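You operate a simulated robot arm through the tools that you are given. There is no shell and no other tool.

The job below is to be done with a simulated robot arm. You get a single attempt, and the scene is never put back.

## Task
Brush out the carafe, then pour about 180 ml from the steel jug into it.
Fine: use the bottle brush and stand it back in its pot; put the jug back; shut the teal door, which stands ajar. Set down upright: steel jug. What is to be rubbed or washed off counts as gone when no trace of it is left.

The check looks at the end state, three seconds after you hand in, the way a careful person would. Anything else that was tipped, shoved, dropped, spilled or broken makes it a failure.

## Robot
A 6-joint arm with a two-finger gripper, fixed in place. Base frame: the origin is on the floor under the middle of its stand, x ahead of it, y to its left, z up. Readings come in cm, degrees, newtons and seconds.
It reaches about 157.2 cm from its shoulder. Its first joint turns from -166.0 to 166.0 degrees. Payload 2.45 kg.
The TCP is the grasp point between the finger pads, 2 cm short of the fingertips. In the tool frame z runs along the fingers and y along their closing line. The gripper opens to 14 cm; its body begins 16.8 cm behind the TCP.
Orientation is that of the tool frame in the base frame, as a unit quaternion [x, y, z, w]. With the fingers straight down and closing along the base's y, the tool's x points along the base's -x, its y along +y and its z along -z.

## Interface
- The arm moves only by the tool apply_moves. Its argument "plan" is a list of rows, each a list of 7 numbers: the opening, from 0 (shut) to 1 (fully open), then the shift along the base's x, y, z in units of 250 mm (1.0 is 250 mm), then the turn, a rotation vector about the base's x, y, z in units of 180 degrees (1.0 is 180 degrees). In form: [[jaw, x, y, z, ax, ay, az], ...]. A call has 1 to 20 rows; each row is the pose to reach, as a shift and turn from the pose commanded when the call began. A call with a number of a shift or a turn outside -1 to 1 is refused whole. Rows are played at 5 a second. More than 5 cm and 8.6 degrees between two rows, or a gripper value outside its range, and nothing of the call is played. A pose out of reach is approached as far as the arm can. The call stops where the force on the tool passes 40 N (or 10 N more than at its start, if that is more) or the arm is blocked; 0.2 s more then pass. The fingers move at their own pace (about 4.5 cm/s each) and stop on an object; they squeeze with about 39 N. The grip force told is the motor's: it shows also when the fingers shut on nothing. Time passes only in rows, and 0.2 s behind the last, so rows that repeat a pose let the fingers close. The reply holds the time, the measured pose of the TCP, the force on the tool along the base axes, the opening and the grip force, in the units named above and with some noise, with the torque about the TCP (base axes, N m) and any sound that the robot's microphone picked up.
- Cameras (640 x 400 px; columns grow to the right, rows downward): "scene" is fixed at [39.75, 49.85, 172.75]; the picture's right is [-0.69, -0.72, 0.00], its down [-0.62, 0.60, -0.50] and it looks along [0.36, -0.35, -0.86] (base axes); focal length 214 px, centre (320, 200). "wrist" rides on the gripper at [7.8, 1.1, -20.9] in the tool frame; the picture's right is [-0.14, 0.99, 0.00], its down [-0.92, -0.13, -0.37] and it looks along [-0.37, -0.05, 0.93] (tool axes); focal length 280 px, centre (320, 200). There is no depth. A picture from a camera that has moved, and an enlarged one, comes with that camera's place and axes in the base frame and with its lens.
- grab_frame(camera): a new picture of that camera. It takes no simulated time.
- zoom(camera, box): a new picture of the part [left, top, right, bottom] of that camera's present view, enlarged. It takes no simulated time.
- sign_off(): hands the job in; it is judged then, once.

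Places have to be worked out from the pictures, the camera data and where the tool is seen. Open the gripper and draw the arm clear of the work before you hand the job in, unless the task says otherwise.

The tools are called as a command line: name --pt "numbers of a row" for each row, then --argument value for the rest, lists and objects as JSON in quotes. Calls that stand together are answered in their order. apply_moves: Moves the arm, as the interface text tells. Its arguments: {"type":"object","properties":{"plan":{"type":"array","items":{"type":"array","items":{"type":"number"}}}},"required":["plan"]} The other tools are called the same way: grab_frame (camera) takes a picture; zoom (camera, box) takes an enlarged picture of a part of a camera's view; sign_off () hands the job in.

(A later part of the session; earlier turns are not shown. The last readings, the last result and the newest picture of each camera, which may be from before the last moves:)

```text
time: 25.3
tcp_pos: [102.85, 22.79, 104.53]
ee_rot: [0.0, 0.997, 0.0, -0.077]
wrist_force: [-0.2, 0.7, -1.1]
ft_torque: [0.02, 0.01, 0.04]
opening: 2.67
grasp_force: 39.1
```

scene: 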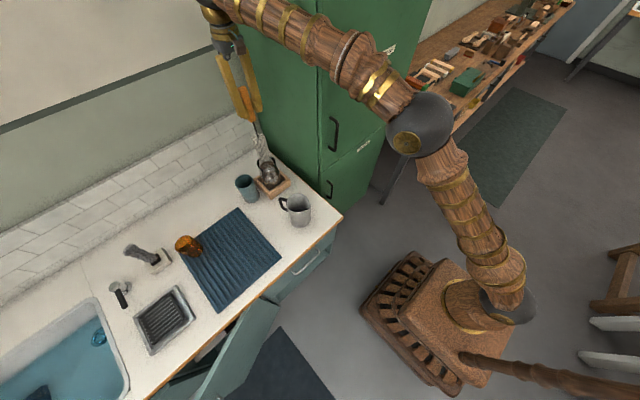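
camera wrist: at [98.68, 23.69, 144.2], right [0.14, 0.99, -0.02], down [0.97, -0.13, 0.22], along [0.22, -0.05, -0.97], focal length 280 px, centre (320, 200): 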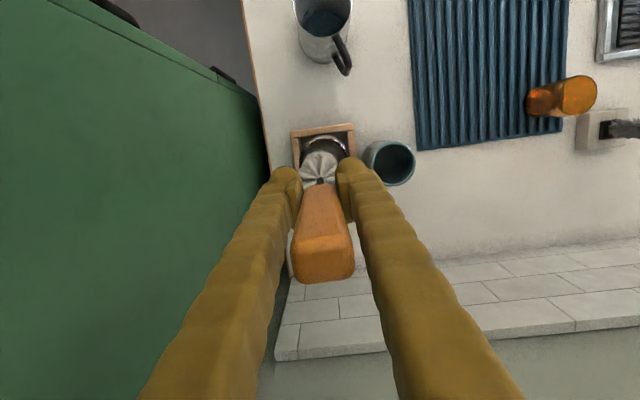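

No floor contact yet; continuing in finer steps.

apply_moves --pt "0 0 0 -0.008 0 0 0" --pt "0 0 0 -0.016 0 0 0" --pt "0 0 0 -0.024 0 0 0" --pt "0 0 0 -0.032 0 0 0" --pt "0 0 0 -0.04 0 0 0" --pt "0 0 0 -0.04 0 0 0"

zoom --camera "scene" --box '[240, 125, 310, 205]'

grab_frame --camera "wrist"

```text
time: 26.7
tcp_pos: [102.79, 22.74, 103.55]
ee_rot: [0.0, 0.997, 0.0, -0.077]
wrist_force: [0.2, 0.4, -0.7]
ft_torque: [0.02, -0.01, -0.02]
opening: 2.64
grasp_force: 39.1
```

```text
5.00 times, centred on (275, 165) of scene
camera zoom: at [39.75, 49.85, 172.75], right [-0.69, -0.72, 0.0], down [-0.62, 0.6, -0.5], along [0.36, -0.35, -0.86], focal length 1072 px, centre (545, 375)
```

zoom: 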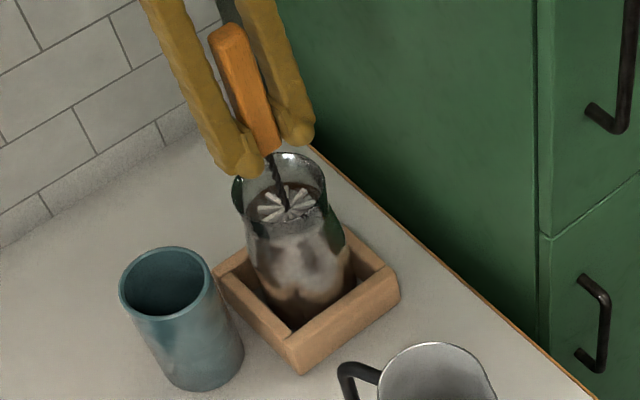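

```text
taken
camera wrist: at [98.33, 23.76, 125.43], right [0.14, 0.99, -0.02], down [0.97, -0.13, 0.22], along [0.22, -0.05, -0.97], focal length 280 px, centre (320, 200)
```

wrist: 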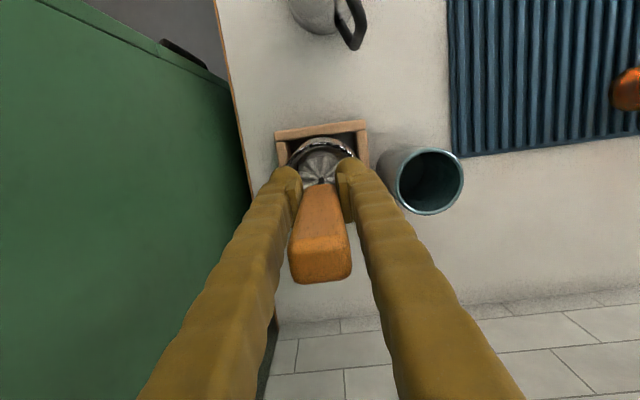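

No contact yet, with the bottom at about z 81. I'll continue feeling downward.

apply_moves --pt "0 0 0 -0.008 0 0 0" --pt "0 0 0 -0.016 0 0 0" --pt "0 0 0 -0.024 0 0 0" --pt "0 0 0 -0.032 0 0 0" --pt "0 0 0 -0.04 0 0 0" --pt "0 0 0 -0.04 0 0 0"

```text
time: 28.1
tcp_pos: [102.77, 22.65, 102.48]
ee_rot: [0.0, 0.997, 0.0, -0.077]
wrist_force: [0.1, 0.1, -0.6]
ft_torque: [0.0, 0.02, -0.01]
opening: 2.62
grasp_force: 39.0
```

Still free; another centimetre in fine steps.

apply_moves --pt "0 0 0 -0.008 0 0 0" --pt "0 0 0 -0.016 0 0 0" --pt "0 0 0 -0.024 0 0 0" --pt "0 0 0 -0.032 0 0 0" --pt "0 0 0 -0.04 0 0 0" --pt "0 0 0 -0.04 0 0 0"

zoom --camera "scene" --box '[240, 125, 310, 205]'

```text
time: 29.5
tcp_pos: [102.74, 22.86, 101.51]
ee_rot: [0.0, 0.997, 0.0, -0.076]
wrist_force: [0.3, -0.9, -1.3]
ft_torque: [0.0, 0.03, 0.0]
opening: 2.66
grasp_force: 39.2
```

```text
5.00 times, centred on (275, 165) of scene
camera zoom: at [39.75, 49.85, 172.75], right [-0.69, -0.72, 0.0], down [-0.62, 0.6, -0.5], along [0.36, -0.35, -0.86], focal length 1072 px, centre (545, 375)
```

zoom: 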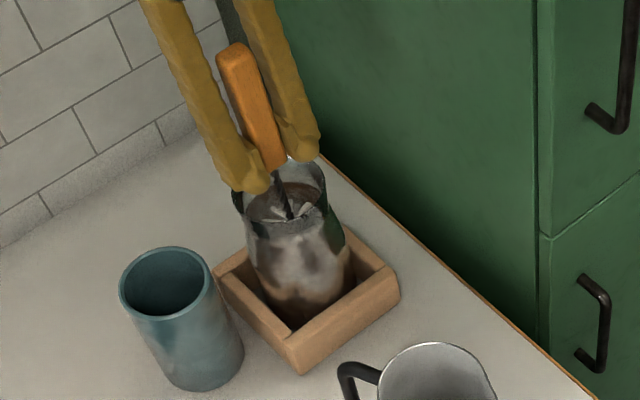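

The bottom is likely about 20 cm below the TCP, at z≈81.5. I'll keep feeling for the floor in 0.15 cm steps.

apply_moves --pt "0 0 0 -0.006 0 0 0" --pt "0 0 0 -0.012 0 0 0" --pt "0 0 0 -0.018 0 0 0" --pt "0 0 0 -0.024 0 0 0" --pt "0 0 0 -0.03 0 0 0" --pt "0 0 0 -0.036 0 0 0" --pt "0 0 0 -0.036 0 0 0"

```text
time: 31.1
tcp_pos: [102.97, 22.78, 100.79]
ee_rot: [0.0, 0.997, 0.001, -0.076]
wrist_force: [-3.5, -1.4, 36.5]
ft_torque: [-0.07, -0.12, 0.01]
opening: 2.65
grasp_force: 38.5
```

That is floor contact at TCP z≈100.8 with a 36 N push, so I'll back off 0.5 cm right away and then look.

apply_moves --pt "0 0 0 0.01 0 0 0" --pt "0 0 0 0.02 0 0 0" --pt "0 0 0 0.02 0 0 0"

zoom --camera "scene" --box '[240, 145, 310, 205]'

zoom --camera "wrist" --box '[270, 100, 390, 190]'

```text
time: 31.9
tcp_pos: [102.87, 22.9, 100.98]
ee_rot: [0.0, 0.997, 0.0, -0.077]
wrist_force: [-0.1, -0.1, -1.0]
ft_torque: [-0.01, 0.02, 0.03]
opening: 2.67
grasp_force: 39.2
```

```text
6.67 times, centred on (275, 175) of scene
camera zoom: at [39.75, 49.85, 172.75], right [-0.69, -0.72, 0.0], down [-0.62, 0.6, -0.5], along [0.36, -0.35, -0.86], focal length 1430 px, centre (620, 367)
```

zoom: 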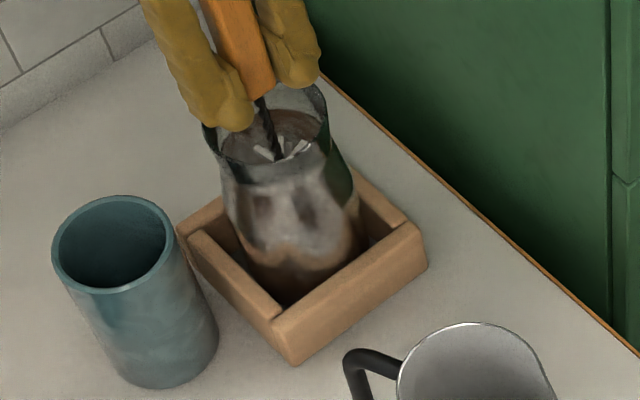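

```text
4.44 times, centred on (330, 145) of wrist
camera zoom: at [98.33, 23.84, 122.94], right [0.14, 0.99, -0.02], down [0.97, -0.13, 0.22], along [0.22, -0.05, -0.97], focal length 1246 px, centre (276, 444)
```

zoom: 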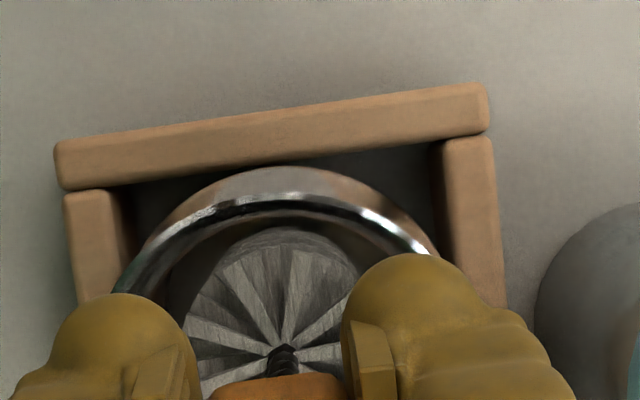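

The brush is near the floor with no load. I'll probe sideways gently to see where the bristles meet the wall.

apply_moves --pt "0 0 0.008 0.008 0 0 0" --pt "0 0 0.016 0.008 0 0 0" --pt "0 0 0.024 0.008 0 0 0" --pt "0 0 0.032 0.008 0 0 0" --pt "0 0 0.04 0.008 0 0 0" --pt "0 0 0.04 0.008 0 0 0"

zoom --camera "scene" --box '[240, 145, 310, 205]'

```text
time: 33.3
tcp_pos: [103.01, 23.96, 101.28]
ee_rot: [0.0, 0.997, 0.0, -0.077]
wrist_force: [0.4, -0.5, -0.3]
ft_torque: [-0.01, -0.02, 0.02]
opening: 2.63
grasp_force: 39.3
```

```text
6.67 times, centred on (275, 175) of scene
camera zoom: at [39.75, 49.85, 172.75], right [-0.69, -0.72, 0.0], down [-0.62, 0.6, -0.5], along [0.36, -0.35, -0.86], focal length 1430 px, centre (620, 367)
```

zoom: 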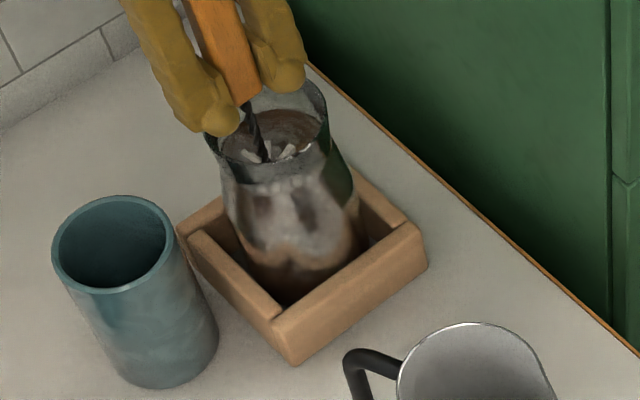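

No wall contact at +1 cm. I'll go on to +1.8 cm in 0.15 cm steps.

apply_moves --pt "0 0 0.006 0 0 0 0" --pt "0 0 0.012 0 0 0 0" --pt "0 0 0.018 0 0 0 0" --pt "0 0 0.024 0 0 0 0" --pt "0 0 0.03 0 0 0 0" --pt "0 0 0.03 0 0 0 0"

zoom --camera "scene" --box '[240, 145, 310, 205]'

```text
time: 34.7
tcp_pos: [102.97, 24.51, 101.32]
ee_rot: [0.0, 0.997, 0.0, -0.077]
wrist_force: [1.2, -0.4, -0.5]
ft_torque: [0.03, -0.03, -0.02]
opening: 2.65
grasp_force: 39.3
```

```text
6.67 times, centred on (275, 175) of scene
camera zoom: at [39.75, 49.85, 172.75], right [-0.69, -0.72, 0.0], down [-0.62, 0.6, -0.5], along [0.36, -0.35, -0.86], focal length 1430 px, centre (620, 367)
```

zoom: 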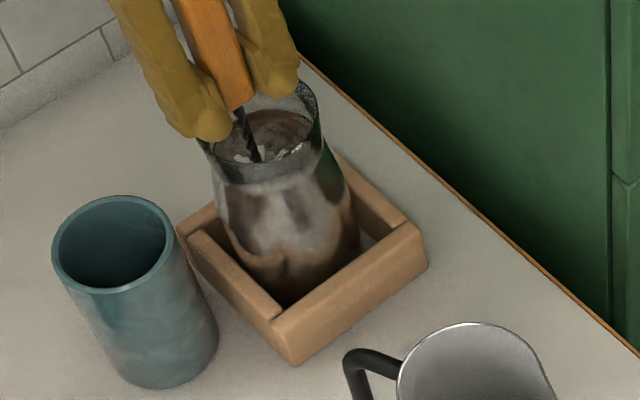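

The neck limits straight sideways motion to about 1 cm; the carafe just leaned slightly. I'll return to centre and let it settle, then use tilted, cone-like scrubbing so the lower bristles reach the belly walls.

apply_moves --pt "0 0 -0.016 0 0 0 0" --pt "0 0 -0.032 0 0 0 0" --pt "0 0 -0.05 0 0 0 0" --pt "0 0 -0.07 0 0 0 0" --pt "0 0 -0.07 0 0 0 0"

zoom --camera "scene" --box '[240, 145, 310, 205]'

zoom --camera "wrist" --box '[270, 100, 390, 190]'

```text
time: 35.9
tcp_pos: [102.82, 22.68, 101.3]
ee_rot: [-0.001, 0.997, 0.001, -0.077]
wrist_force: [0.4, -0.7, -1.7]
ft_torque: [0.0, 0.0, 0.0]
opening: 2.63
grasp_force: 39.0
```

```text
6.67 times, centred on (275, 175) of scene
camera zoom: at [39.75, 49.85, 172.75], right [-0.69, -0.72, 0.0], down [-0.62, 0.6, -0.5], along [0.36, -0.35, -0.86], focal length 1430 px, centre (620, 367)
```

zoom: 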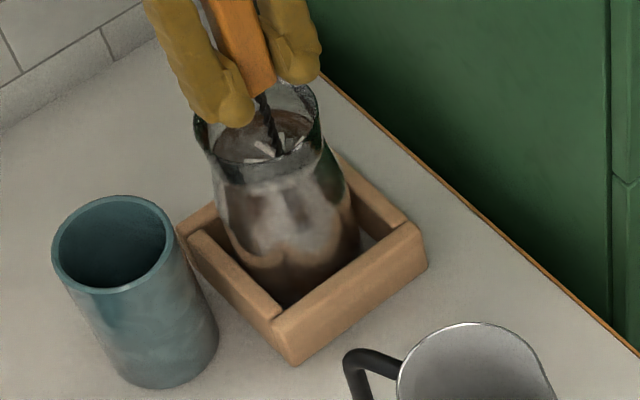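

```text
4.44 times, centred on (330, 145) of wrist
camera zoom: at [98.31, 23.71, 123.19], right [0.14, 0.99, -0.02], down [0.97, -0.13, 0.22], along [0.22, -0.05, -0.97], focal length 1246 px, centre (276, 444)
```

zoom: 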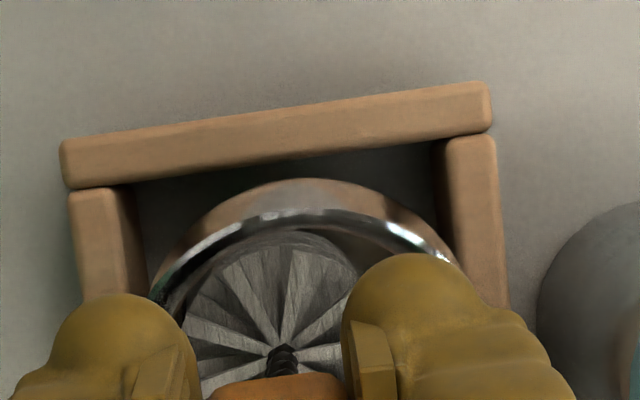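

The carafe slides easily within its tray's slack of about 0.6 cm, so gentle pushing is safe. Before the cone scrubbing, I'll check the gripper's clearance to the green cabinet.

zoom --camera "scene" --box '[150, 0, 470, 200]'

grab_frame --camera "wrist"

```text
2.00 times, centred on (310, 100) of scene
camera zoom: at [39.75, 49.85, 172.75], right [-0.69, -0.72, 0.0], down [-0.62, 0.6, -0.5], along [0.36, -0.35, -0.86], focal length 429 px, centre (340, 400)
```

zoom: 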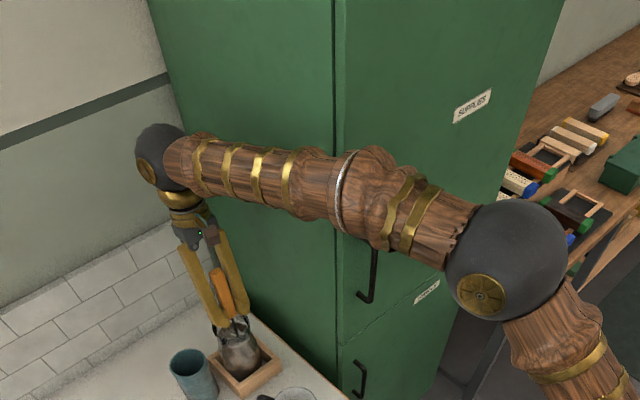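

```text
taken
camera wrist: at [98.31, 23.71, 123.19], right [0.14, 0.99, -0.02], down [0.97, -0.13, 0.22], along [0.22, -0.05, -0.97], focal length 280 px, centre (320, 200)
```

wrist: 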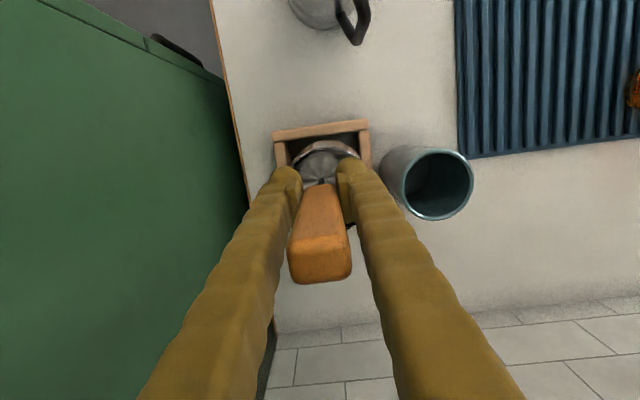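

The forearm's clearance to the cabinet corner is small if the gripper leans toward −y. I'll yaw the gripper +90° about the brush axis so its lean goes toward +y, away from the cabinet. That also spins the brush inside the carafe.

apply_moves --pt "0 0.012 0.016 0.02 0 0 0" --pt "0 0.012 0.016 0.02 0 0 0.042" --pt "0 0.012 0.016 0.02 0 0 0.084" --pt "0 0.012 0.016 0.02 0 0 0.126" --pt "0 0.012 0.016 0.02 0 0 0.168" --pt "0 0.012 0.016 0.02 0 0 0.21" --pt "0 0.012 0.016 0.02 0 0 0.252" --pt "0 0.012 0.016 0.02 0 0 0.294" --pt "0 0.012 0.016 0.02 0 0 0.336" --pt "0 0.012 0.016 0.02 0 0 0.378" --pt "0 0.012 0.016 0.02 0 0 0.42" --pt "0 0.012 0.016 0.02 0 0 0.462" --pt "0 0.012 0.016 0.02 0 0 0.5" --pt "0 0.012 0.016 0.02 0 0 0.5"

grab_frame --camera "scene"

zoom --camera "scene" --box '[240, 145, 310, 205]'

grab_frame --camera "wrist"

```text
time: 38.9
tcp_pos: [103.17, 23.21, 101.77]
ee_rot: [0.706, -0.704, 0.055, 0.055]
wrist_force: [-0.3, -0.1, 0.2]
ft_torque: [-0.03, 0.0, 0.01]
opening: 2.66
grasp_force: 39.1
```

```text
taken
```

scene: 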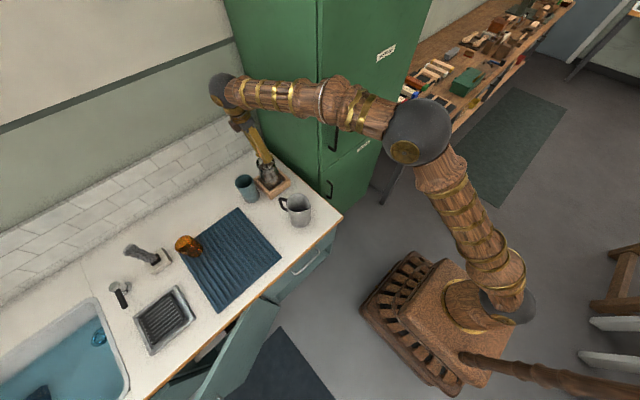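

```text
6.67 times, centred on (275, 175) of scene
camera zoom: at [39.75, 49.85, 172.75], right [-0.69, -0.72, 0.0], down [-0.62, 0.6, -0.5], along [0.36, -0.35, -0.86], focal length 1430 px, centre (620, 367)
```

zoom: 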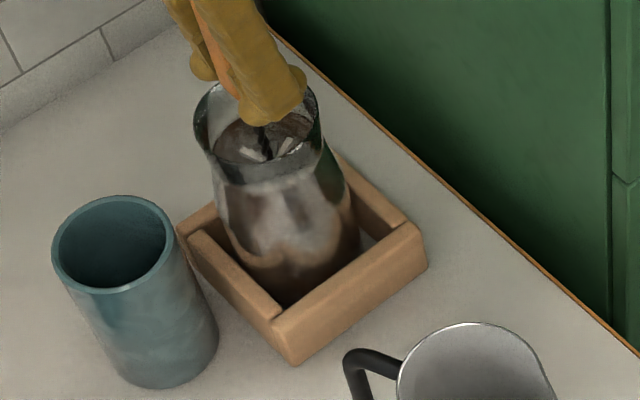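

```text
taken
camera wrist: at [102.06, 18.57, 123.75], right [-0.99, 0.13, -0.02], down [0.13, 0.97, 0.22], along [0.05, 0.22, -0.97], focal length 280 px, centre (320, 200)
```

wrist: 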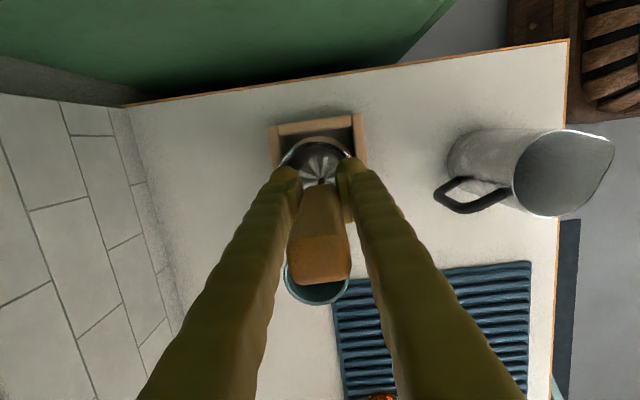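

The gripper now leans away from the cabinet, and the jug and other items are untouched. I'll start a first cone scrub of about 6.5° around the lower belly.

apply_moves --pt "0 0.004 -0.008 -0.02 0.018 0 0" --pt "0 0.004 -0.008 -0.02 0.0361 0 0" --pt "0 0.004 -0.008 -0.02 0.0334 0.0138 0" --pt "0 0.004 -0.008 -0.02 0.0255 0.0255 0" --pt "0 0.004 -0.008 -0.02 0.0138 0.0334 0" --pt "0 0.004 -0.008 -0.02 0 0.0361 0" --pt "0 0.004 -0.008 -0.02 -0.0138 0.0334 0" --pt "0 0.004 -0.008 -0.02 -0.0255 0.0255 0" --pt "0 0.004 -0.008 -0.02 -0.0334 0.0138 0" --pt "0 0.004 -0.008 -0.02 -0.0361 0 0" --pt "0 0.004 -0.008 -0.02 -0.0334 -0.0138 0" --pt "0 0.004 -0.008 -0.02 -0.0255 -0.0255 0" --pt "0 0.004 -0.008 -0.02 -0.0138 -0.0334 0" --pt "0 0.004 -0.008 -0.02 0 -0.0361 0" --pt "0 0.004 -0.008 -0.02 0.0138 -0.0334 0" --pt "0 0.004 -0.008 -0.02 0.0255 -0.0255 0" --pt "0 0.004 -0.008 -0.02 0.0334 -0.0138 0" --pt "0 0.004 -0.008 -0.02 0.0361 0 0" --pt "0 0.004 -0.008 -0.02 0.018 0 0" --pt "0 0.004 -0.008 -0.02 0 0 0"

zoom --camera "scene" --box '[240, 145, 310, 205]'

zoom --camera "wrist" --box '[240, 90, 400, 190]'

```text
time: 43.1
tcp_pos: [103.33, 22.98, 101.35]
ee_rot: [-0.705, 0.705, -0.054, -0.055]
wrist_force: [0.3, -0.8, -1.1]
ft_torque: [0.05, 0.0, 0.05]
opening: 2.64
grasp_force: 38.9
```

```text
6.67 times, centred on (275, 175) of scene
camera zoom: at [39.75, 49.85, 172.75], right [-0.69, -0.72, 0.0], down [-0.62, 0.6, -0.5], along [0.36, -0.35, -0.86], focal length 1430 px, centre (620, 367)
```

zoom: 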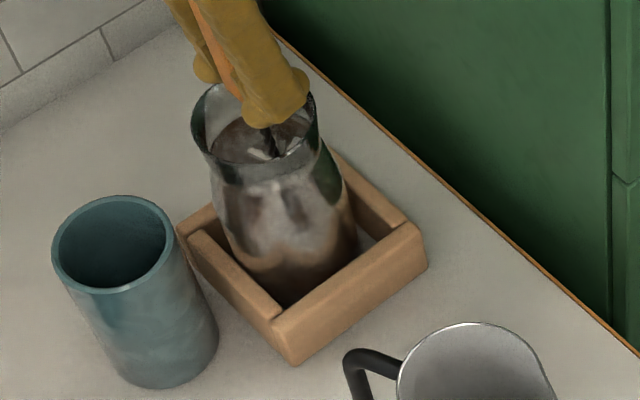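

```text
4.00 times, centred on (320, 140) of wrist
camera zoom: at [102.2, 18.37, 123.25], right [-0.99, 0.14, -0.02], down [0.13, 0.97, 0.22], along [0.05, 0.22, -0.97], focal length 1122 px, centre (320, 440)
```

zoom: 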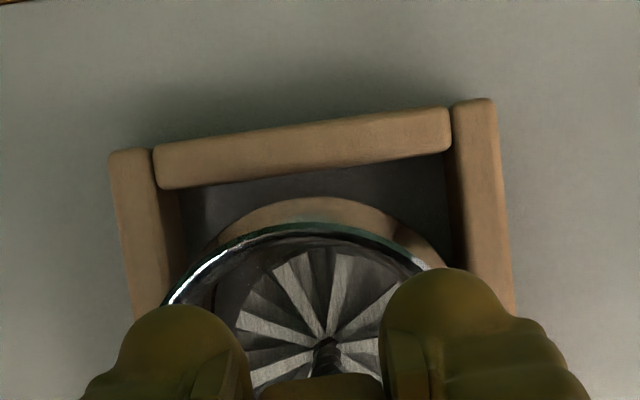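

Nothing was disturbed, but contact was only light. From the new view the tray centre is about (103.5, 23.05). I'll centre the pivot there and do a slightly wider 7.5° cone with small up-and-down strokes.

apply_moves --pt "0 0.008 0 0.004 0.0209 0 0" --pt "0 0.008 0 0 0.0417 0 0" --pt "0 0.008 0 0.03 0.0361 0.0209 0" --pt "0 0.008 0 0 0.0209 0.0361 0" --pt "0 0.008 0 0.03 0 0.0417 0" --pt "0 0.008 0 0 -0.0209 0.0361 0" --pt "0 0.008 0 0.03 -0.0361 0.0209 0" --pt "0 0.008 0 0 -0.0417 0 0" --pt "0 0.008 0 0.03 -0.0361 -0.0209 0" --pt "0 0.008 0 0 -0.0209 -0.0361 0" --pt "0 0.008 0 0.03 0 -0.0417 0" --pt "0 0.008 0 0 0.0209 -0.0361 0" --pt "0 0.008 0 0.03 0.0361 -0.0209 0" --pt "0 0.008 0 0.03 0.0417 0 0" --pt "0 0.008 0 0.03 0.0209 0 0" --pt "0 0.008 0 0.03 0 0 0"

zoom --camera "scene" --box '[240, 145, 310, 205]'

zoom --camera "wrist" --box '[240, 90, 400, 190]'

```text
time: 46.5
tcp_pos: [103.42, 22.85, 102.19]
ee_rot: [0.705, -0.705, 0.054, 0.054]
wrist_force: [0.5, 0.9, -1.5]
ft_torque: [0.16, 0.0, 0.0]
opening: 2.63
grasp_force: 38.6
```

```text
6.67 times, centred on (275, 175) of scene
camera zoom: at [39.75, 49.85, 172.75], right [-0.69, -0.72, 0.0], down [-0.62, 0.6, -0.5], along [0.36, -0.35, -0.86], focal length 1430 px, centre (620, 367)
```

zoom: 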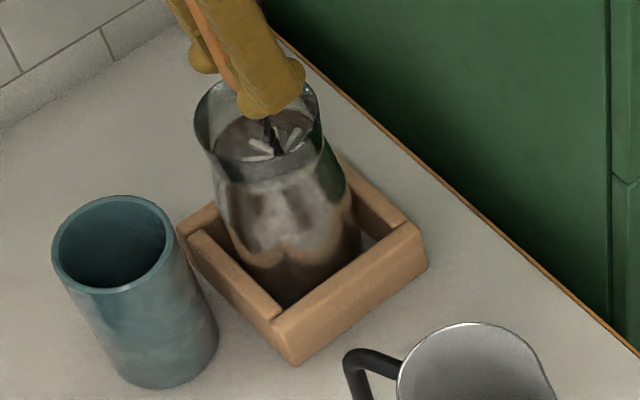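

```text
4.00 times, centred on (320, 140) of wrist
camera zoom: at [102.37, 18.36, 124.02], right [-0.99, 0.14, -0.02], down [0.13, 0.97, 0.22], along [0.05, 0.22, -0.97], focal length 1122 px, centre (320, 440)
```

zoom: 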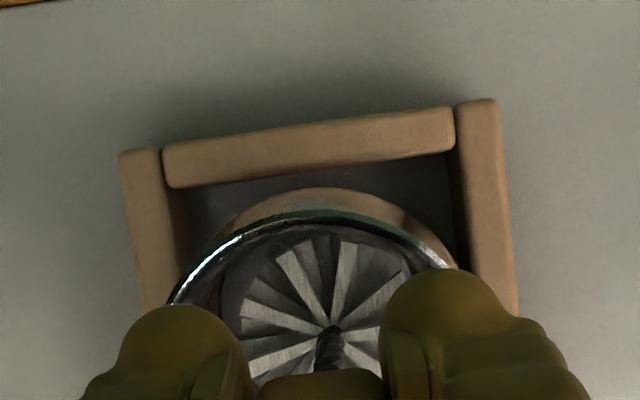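

I need to tell whether the film is coming off, so I'll zoom in tightly on the carafe wall.

zoom --camera "scene" --box '[256, 155, 296, 192]'

zoom --camera "wrist" --box '[270, 110, 370, 185]'

```text
10.81 times, centred on (276, 174) of scene
camera zoom: at [39.75, 49.85, 172.75], right [-0.69, -0.72, 0.0], down [-0.62, 0.6, -0.5], along [0.36, -0.35, -0.86], focal length 2319 px, centre (796, 486)
```

zoom: 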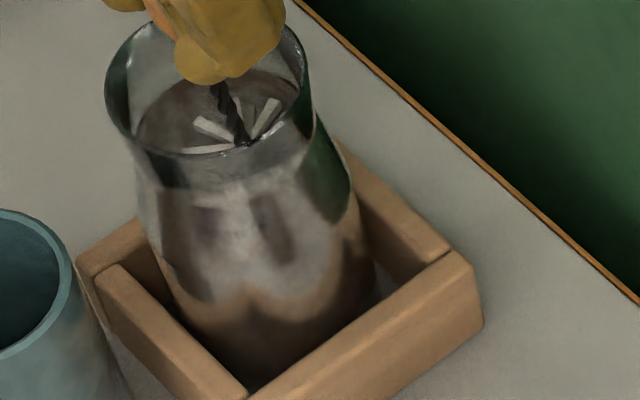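

```text
5.33 times, centred on (320, 148) of wrist
camera zoom: at [102.37, 18.36, 124.02], right [-0.99, 0.14, -0.02], down [0.13, 0.97, 0.22], along [0.05, 0.22, -0.97], focal length 1495 px, centre (320, 480)
```

zoom: 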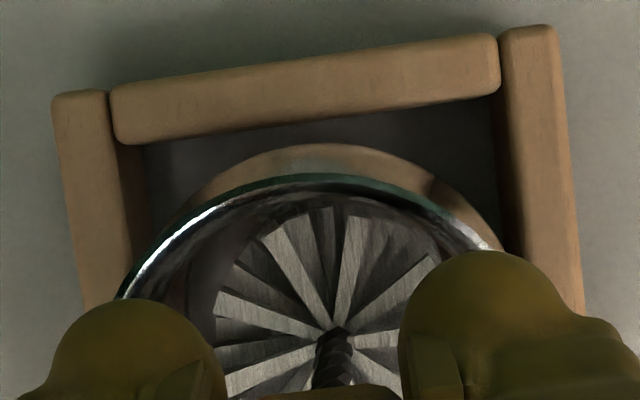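

The belly mostly shows reflections, so the film needs judging from above. I'll keep scrubbing upward in rings with reduced tilt to respect the neck, then withdraw and look.

apply_moves --pt "0 0 0 0.05 0.0205 0 0" --pt "0 0 0 0.05 0.0411 0 0" --pt "0 0 0 0.08 0.0356 -0.0205 0" --pt "0 0 0 0.05 0.0205 -0.0356 0" --pt "0 0 0 0.08 0 -0.0411 0" --pt "0 0 0 0.05 -0.0205 -0.0356 0" --pt "0 0 0 0.08 -0.0356 -0.0205 0" --pt "0 0 0 0.05 -0.0411 0 0" --pt "0 0 0 0.08 -0.0356 0.0205 0" --pt "0 0 0 0.05 -0.0205 0.0356 0" --pt "0 0 0 0.08 0 0.0411 0" --pt "0 0 0 0.05 0.0205 0.0356 0" --pt "0 0 0 0.08 0.0356 0.0205 0" --pt "0 0 0 0.08 0.0411 0 0" --pt "0 0 0 0.1 0.0205 0 0" --pt "0 0 0 0.12 0 0 0"

zoom --camera "scene" --box '[256, 155, 296, 192]'

zoom --camera "wrist" --box '[240, 90, 400, 190]'

```text
time: 49.9
tcp_pos: [103.33, 22.97, 105.16]
ee_rot: [0.705, -0.705, 0.055, 0.055]
wrist_force: [-0.2, 1.0, -1.0]
ft_torque: [0.3, -0.03, 0.0]
opening: 2.66
grasp_force: 39.1
```

```text
10.81 times, centred on (276, 174) of scene
camera zoom: at [39.75, 49.85, 172.75], right [-0.69, -0.72, 0.0], down [-0.62, 0.6, -0.5], along [0.36, -0.35, -0.86], focal length 2319 px, centre (796, 486)
```

zoom: 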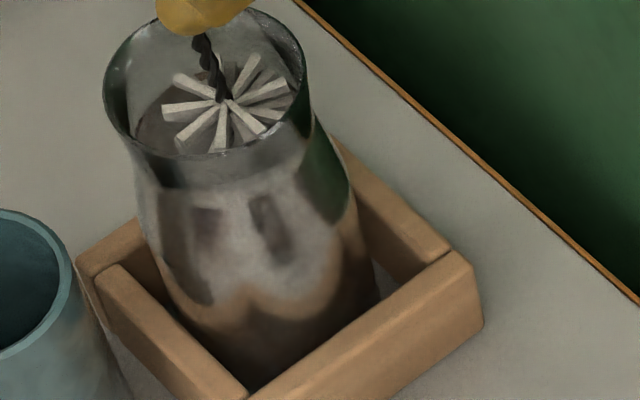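

```text
4.00 times, centred on (320, 140) of wrist
camera zoom: at [102.34, 18.42, 127.04], right [-0.99, 0.14, -0.02], down [0.13, 0.97, 0.22], along [0.05, 0.22, -0.97], focal length 1122 px, centre (320, 440)
```

zoom: 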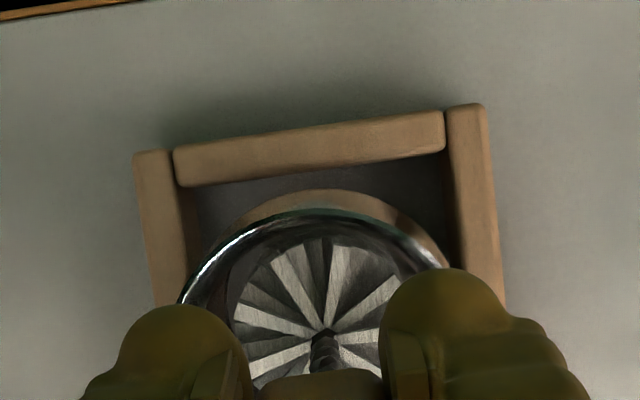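

There's a light 1 N wall contact. I'll shift 0.4 cm to centre and withdraw the brush straight up, so I can inspect the inside before doing more.

apply_moves --pt "0 0 0.016 0.02 0 0 0" --pt "0 0 0.016 0.08 0 0 0" --pt "0 0 0.016 0.16 0 0 0" --pt "0 0 0.016 0.24 0 0 0" --pt "0 0 0.016 0.32 0 0 0" --pt "0 0 0.016 0.4 0 0 0" --pt "0 0 0.016 0.48 0 0 0" --pt "0 0 0.016 0.56 0 0 0" --pt "0 0 0.016 0.6 0 0 0" --pt "0 0 0.016 0.6 0 0 0"

zoom --camera "scene" --box '[240, 125, 310, 205]'

zoom --camera "wrist" --box '[240, 90, 400, 190]'

```text
time: 52.1
tcp_pos: [103.46, 23.32, 120.05]
ee_rot: [-0.705, 0.705, -0.054, -0.055]
wrist_force: [-0.1, 0.1, -0.9]
ft_torque: [-0.02, 0.0, 0.02]
opening: 2.67
grasp_force: 39.6
```

```text
5.00 times, centred on (275, 165) of scene
camera zoom: at [39.75, 49.85, 172.75], right [-0.69, -0.72, 0.0], down [-0.62, 0.6, -0.5], along [0.36, -0.35, -0.86], focal length 1072 px, centre (545, 375)
```

zoom: 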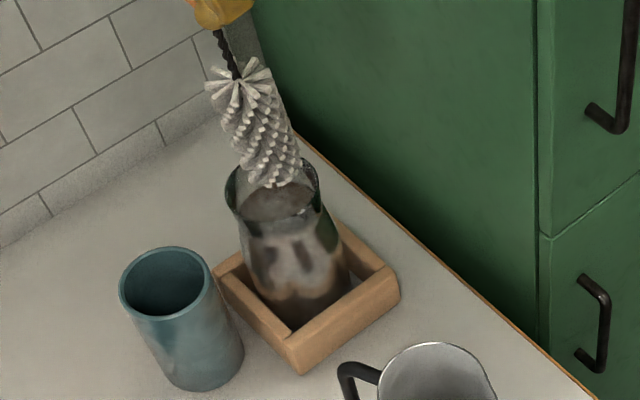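

```text
4.00 times, centred on (320, 140) of wrist
camera zoom: at [102.4, 18.82, 141.92], right [-0.99, 0.14, -0.02], down [0.13, 0.97, 0.22], along [0.05, 0.22, -0.97], focal length 1122 px, centre (320, 440)
```

zoom: 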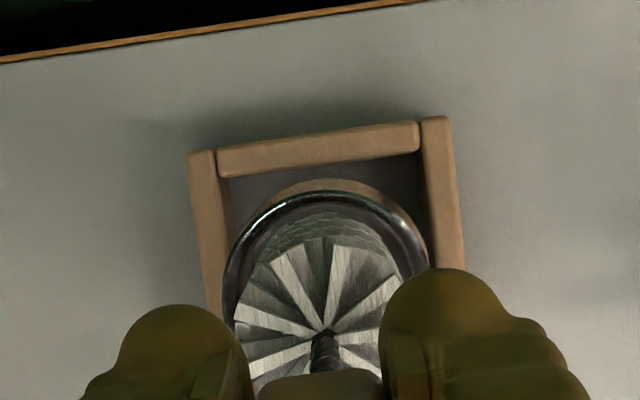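

The brush is clear of the rim. I'll move it 14 cm toward the robot so the wrist camera can see into the carafe.

apply_moves --pt "0 0 0 0.04 0 0 0" --pt "0 -0.14 0 0.06 0 0 0" --pt "0 -0.28 0 0.06 0 0 0" --pt "0 -0.42 0 0.06 0 0 0" --pt "0 -0.56 0 0.06 0 0 0" --pt "0 -0.56 0 0.06 0 0 0"

grab_frame --camera "wrist"

zoom --camera "scene" --box '[250, 145, 306, 195]'

```text
time: 53.5
tcp_pos: [89.51, 23.32, 121.93]
ee_rot: [0.705, -0.705, 0.054, 0.054]
wrist_force: [-0.4, -0.6, -0.9]
ft_torque: [0.05, 0.0, 0.04]
opening: 2.67
grasp_force: 39.0
```

```text
taken
camera wrist: at [88.39, 18.76, 143.7], right [-0.99, 0.14, -0.02], down [0.13, 0.97, 0.22], along [0.05, 0.22, -0.97], focal length 280 px, centre (320, 200)
```

wrist: 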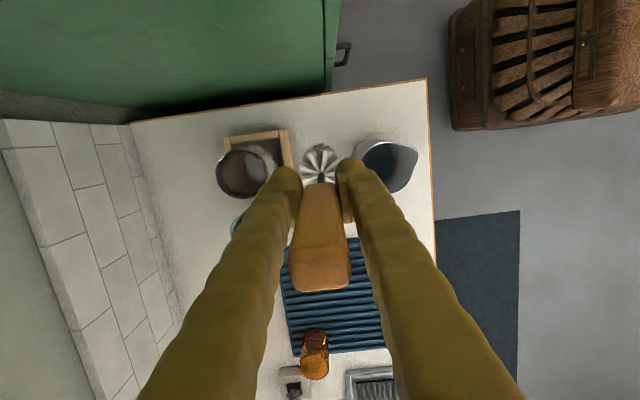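

```text
8.00 times, centred on (278, 170) of scene
camera zoom: at [39.75, 49.85, 172.75], right [-0.69, -0.72, 0.0], down [-0.62, 0.6, -0.5], along [0.36, -0.35, -0.86], focal length 1716 px, centre (656, 440)
```

zoom: 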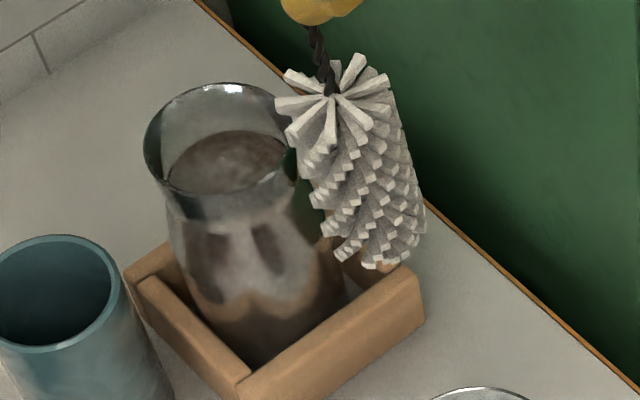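

zoom --camera "wrist" --box '[205, 115, 305, 205]'

```text
4.44 times, centred on (255, 160) of wrist
camera zoom: at [88.39, 18.76, 143.7], right [-0.99, 0.14, -0.02], down [0.13, 0.97, 0.22], along [0.05, 0.22, -0.97], focal length 1246 px, centre (609, 378)
```

zoom: 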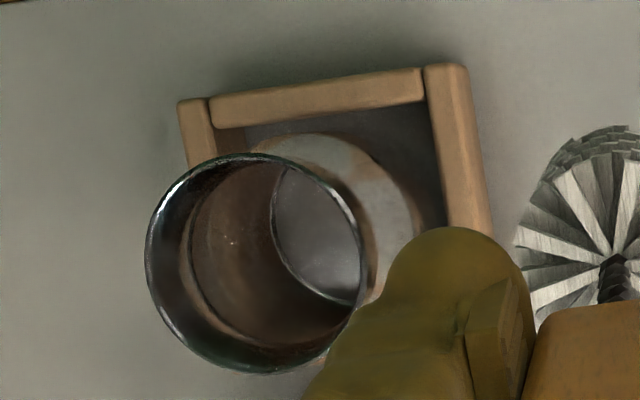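

The inner wall still looks brown. I'll zoom deeper to see whether any areas have lightened.

zoom --camera "wrist" --box '[222, 140, 272, 184]'

zoom --camera "scene" --box '[260, 152, 290, 184]'

```text
9.09 times, centred on (247, 162) of wrist
camera zoom: at [88.39, 18.76, 143.7], right [-0.99, 0.14, -0.02], down [0.13, 0.97, 0.22], along [0.05, 0.22, -0.97], focal length 2549 px, centre (984, 546)
```

zoom: 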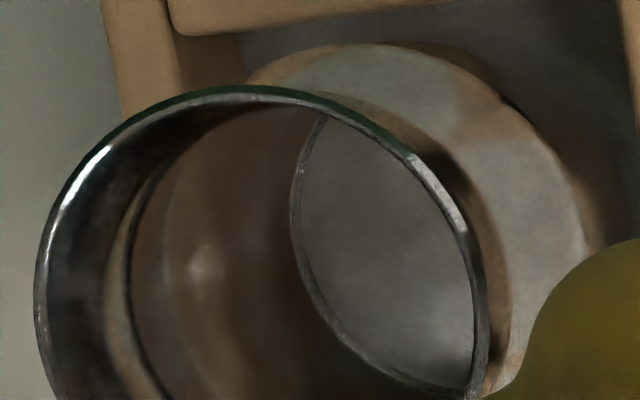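

```text
12.50 times, centred on (275, 168) of scene
camera zoom: at [39.75, 49.85, 172.75], right [-0.69, -0.72, 0.0], down [-0.62, 0.6, -0.5], along [0.36, -0.35, -0.86], focal length 2681 px, centre (882, 600)
```

zoom: 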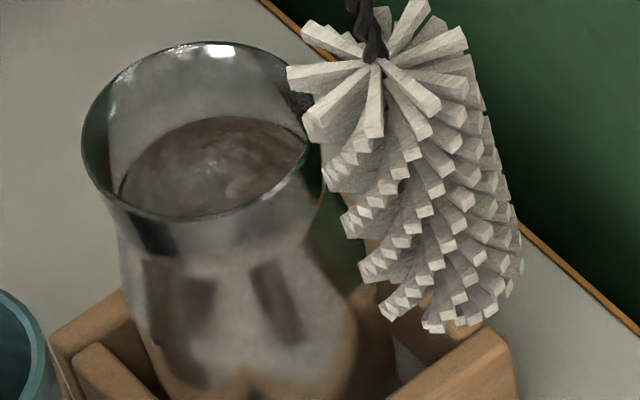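

There's no visible cleaning yet, and the triangulation shows the brush bottom has tilted about 3–4° toward −y, so contact was uneven. I'll correct the tilt, go back over the carafe at about (103.6, 23.3), and check before inserting.

apply_moves --pt "0 0 0 0 0.022 0 0" --pt "0 0.14 -0.004 0 0.022 0 0" --pt "0 0.28 -0.008 0 0.022 0 0" --pt "0 0.42 -0.012 0 0.022 0 0" --pt "0 0.562 -0.016 0 0.022 0 0" --pt "0 0.562 -0.016 -0.04 0.022 0 0" --pt "0 0.562 -0.016 -0.08 0.022 0 0" --pt "0 0.562 -0.016 -0.08 0.022 0 0"

zoom --camera "wrist" --box '[240, 90, 400, 190]'

zoom --camera "scene" --box '[250, 130, 306, 190]'

```text
time: 55.3
tcp_pos: [103.62, 23.0, 119.7]
ee_rot: [-0.706, 0.707, -0.03, -0.032]
wrist_force: [-0.2, -0.1, -1.4]
ft_torque: [0.02, -0.02, 0.0]
opening: 2.64
grasp_force: 39.3
```

```text
4.00 times, centred on (320, 140) of wrist
camera zoom: at [102.46, 16.93, 141.16], right [-0.99, 0.14, -0.01], down [0.13, 0.95, 0.29], along [0.05, 0.28, -0.96], focal length 1122 px, centre (320, 440)
```

zoom: 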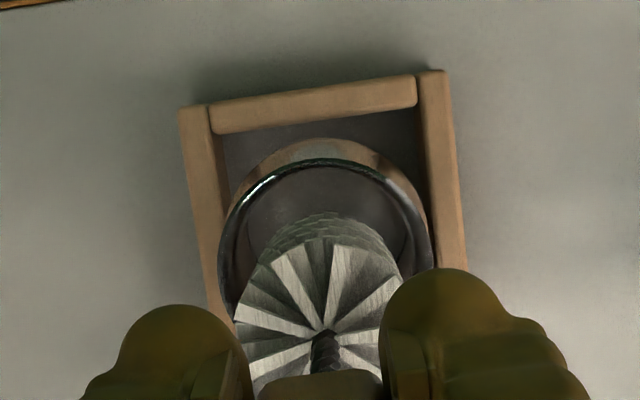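

```text
6.67 times, centred on (278, 160) of scene
camera zoom: at [39.75, 49.85, 172.75], right [-0.69, -0.72, 0.0], down [-0.62, 0.6, -0.5], along [0.36, -0.35, -0.86], focal length 1430 px, centre (600, 467)
```

zoom: 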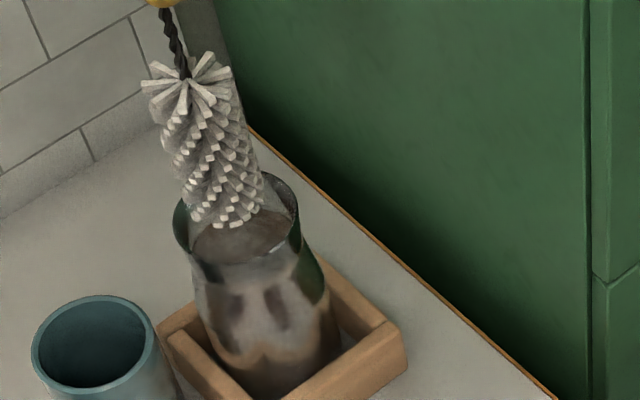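

The brush is vertical and its axis at about (103.35, 23.0) matches the carafe centre at about (103.5, 23.0). I'll insert slowly.

apply_moves --pt "0 0.004 0 -0.02 0 0 0" --pt "0 0.004 0 -0.04 0 0 0" --pt "0 0.004 0 -0.06 0 0 0" --pt "0 0.004 0 -0.08 0 0 0" --pt "0 0.004 0 -0.1 0 0 0" --pt "0 0.004 0 -0.12 0 0 0" --pt "0 0.004 0 -0.14 0 0 0" --pt "0 0.004 0 -0.16 0 0 0" --pt "0 0.004 0 -0.18 0 0 0" --pt "0 0.004 0 -0.2 0 0 0" --pt "0 0.004 0 -0.22 0 0 0" --pt "0 0.004 0 -0.24 0 0 0" --pt "0 0.004 0 -0.26 0 0 0" --pt "0 0.004 0 -0.28 0 0 0" --pt "0 0.004 0 -0.3 0 0 0" --pt "0 0.004 0 -0.32 0 0 0" --pt "0 0.004 0 -0.32 0 0 0"

zoom --camera "scene" --box '[250, 145, 306, 195]'

```text
time: 58.9
tcp_pos: [103.66, 23.03, 111.5]
ee_rot: [-0.706, 0.707, -0.031, -0.03]
wrist_force: [-0.5, 0.6, -0.4]
ft_torque: [0.01, 0.0, 0.01]
opening: 2.63
grasp_force: 38.8
```

```text
8.00 times, centred on (278, 170) of scene
camera zoom: at [39.75, 49.85, 172.75], right [-0.69, -0.72, 0.0], down [-0.62, 0.6, -0.5], along [0.36, -0.35, -0.86], focal length 1716 px, centre (656, 440)
```

zoom: 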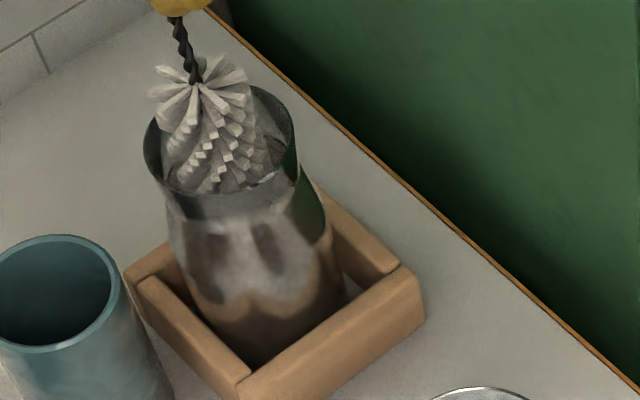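

The brush is through the neck. The film makes the belly opaque in the scene view, so I can use the scene-facing wall (−x/+y) as an indicator. I'll lower to near the floor, then rub that side specifically.

apply_moves --pt "0 0 0 -0.03 0 0 0" --pt "0 0 0 -0.06 0 0 0" --pt "0 0 0 -0.09 0 0 0" --pt "0 0 0 -0.12 0 0 0" --pt "0 0 0 -0.15 0 0 0" --pt "0 0 0 -0.18 0 0 0" --pt "0 0 0 -0.21 0 0 0" --pt "0 0 0 -0.24 0 0 0" --pt "0 0 0 -0.27 0 0 0" --pt "0 0 0 -0.3 0 0 0" --pt "0 0 0 -0.33 0 0 0" --pt "0 0 0 -0.36 0 0 0" --pt "0 0 0 -0.38 0 0 0" --pt "0 0 0 -0.38 0 0 0"

zoom --camera "scene" --box '[256, 155, 296, 192]'

```text
time: 61.9
tcp_pos: [103.66, 23.0, 102.0]
ee_rot: [0.707, -0.706, 0.031, 0.031]
wrist_force: [1.1, -0.5, 0.0]
ft_torque: [-0.04, -0.01, -0.02]
opening: 2.68
grasp_force: 39.3
```

```text
10.81 times, centred on (276, 174) of scene
camera zoom: at [39.75, 49.85, 172.75], right [-0.69, -0.72, 0.0], down [-0.62, 0.6, -0.5], along [0.36, -0.35, -0.86], focal length 2319 px, centre (796, 486)
```

zoom: 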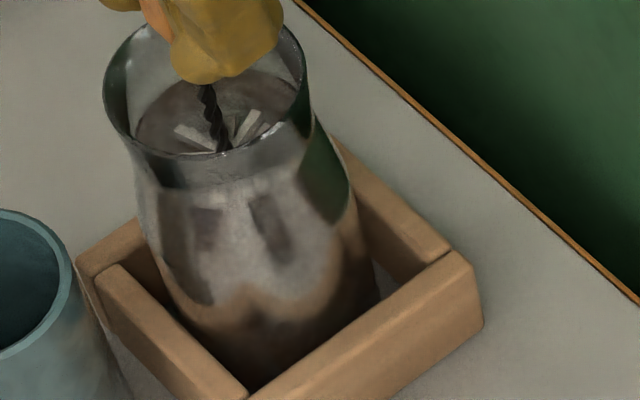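

Now I'll tilt and press toward the scene-facing wall, stroke up and down there, and finish in contact to read the force.

apply_moves --pt "0 -0.004 0.004 0 0.008 0.008 0" --pt "0 -0.008 0.008 0 0.016 0.016 0" --pt "0 -0.014 0.014 0 0.0236 0.0236 0" --pt "0 -0.014 0.014 0.03 0.0236 0.0236 0" --pt "0 -0.014 0.014 0.06 0.0236 0.0236 0" --pt "0 -0.014 0.014 0.03 0.0236 0.0236 0" --pt "0 -0.014 0.014 0 0.0236 0.0236 0" --pt "0 -0.014 0.014 -0.02 0.0236 0.0236 0" --pt "0 -0.014 0.014 0 0.0236 0.0236 0"

zoom --camera "scene" --box '[256, 155, 296, 192]'

zoom --camera "wrist" --box '[240, 90, 400, 190]'

```text
time: 63.9
tcp_pos: [103.16, 23.27, 102.03]
ee_rot: [0.708, -0.706, -0.023, 0.03]
wrist_force: [1.6, -0.7, -1.8]
ft_torque: [-0.26, -0.4, -0.1]
opening: 2.65
grasp_force: 39.1
```

```text
10.81 times, centred on (276, 174) of scene
camera zoom: at [39.75, 49.85, 172.75], right [-0.69, -0.72, 0.0], down [-0.62, 0.6, -0.5], along [0.36, -0.35, -0.86], focal length 2319 px, centre (796, 486)
```

zoom: 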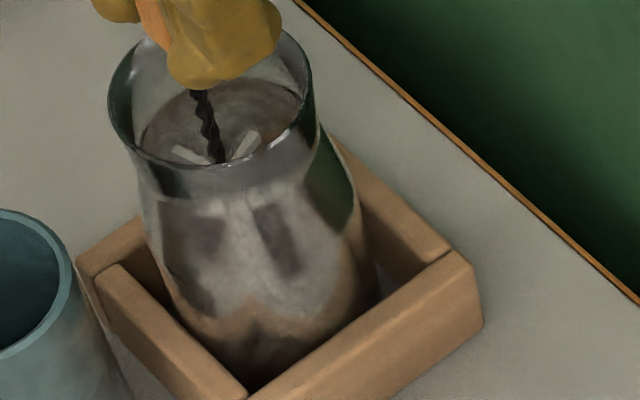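

```text
4.00 times, centred on (320, 140) of wrist
camera zoom: at [103.73, 15.62, 123.11], right [-0.99, 0.13, 0.07], down [0.15, 0.93, 0.35], along [-0.02, 0.35, -0.93], focal length 1122 px, centre (320, 440)
```

zoom: 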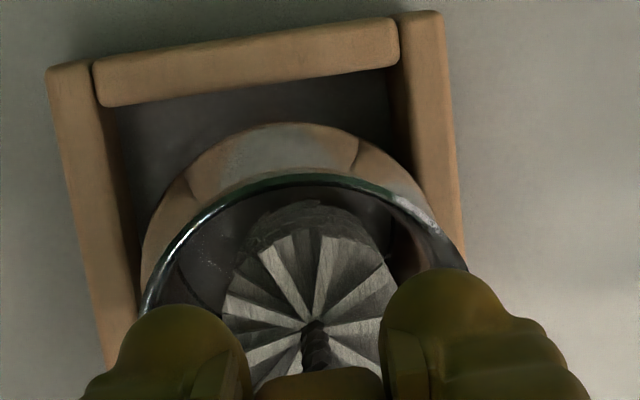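

There's about 2 N of contact, and the front of the belly has changed appearance. I'll zoom in to check for cleared areas.

zoom --camera "wrist" --box '[270, 120, 360, 175]'

zoom --camera "scene" --box '[262, 165, 286, 190]'

```text
7.11 times, centred on (315, 148) of wrist
camera zoom: at [103.73, 15.62, 123.11], right [-0.99, 0.13, 0.07], down [0.15, 0.93, 0.35], along [-0.02, 0.35, -0.93], focal length 1994 px, centre (356, 573)
```

zoom: 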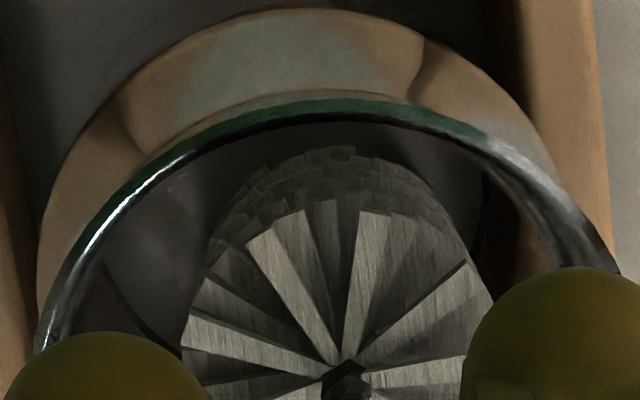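

```text
16.00 times, centred on (274, 178) of scene
camera zoom: at [39.75, 49.85, 172.75], right [-0.69, -0.72, 0.0], down [-0.62, 0.6, -0.5], along [0.36, -0.35, -0.86], focal length 3432 px, centre (1056, 560)
```

zoom: 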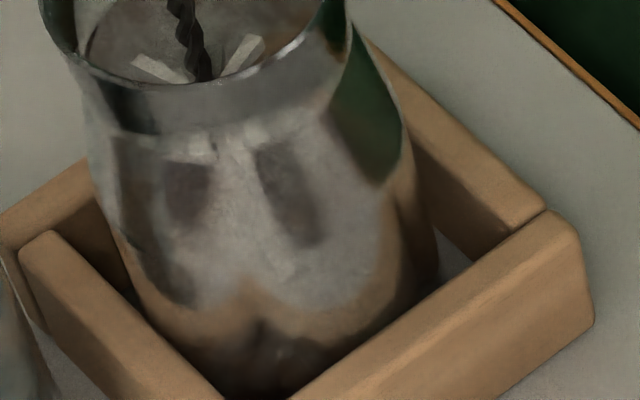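

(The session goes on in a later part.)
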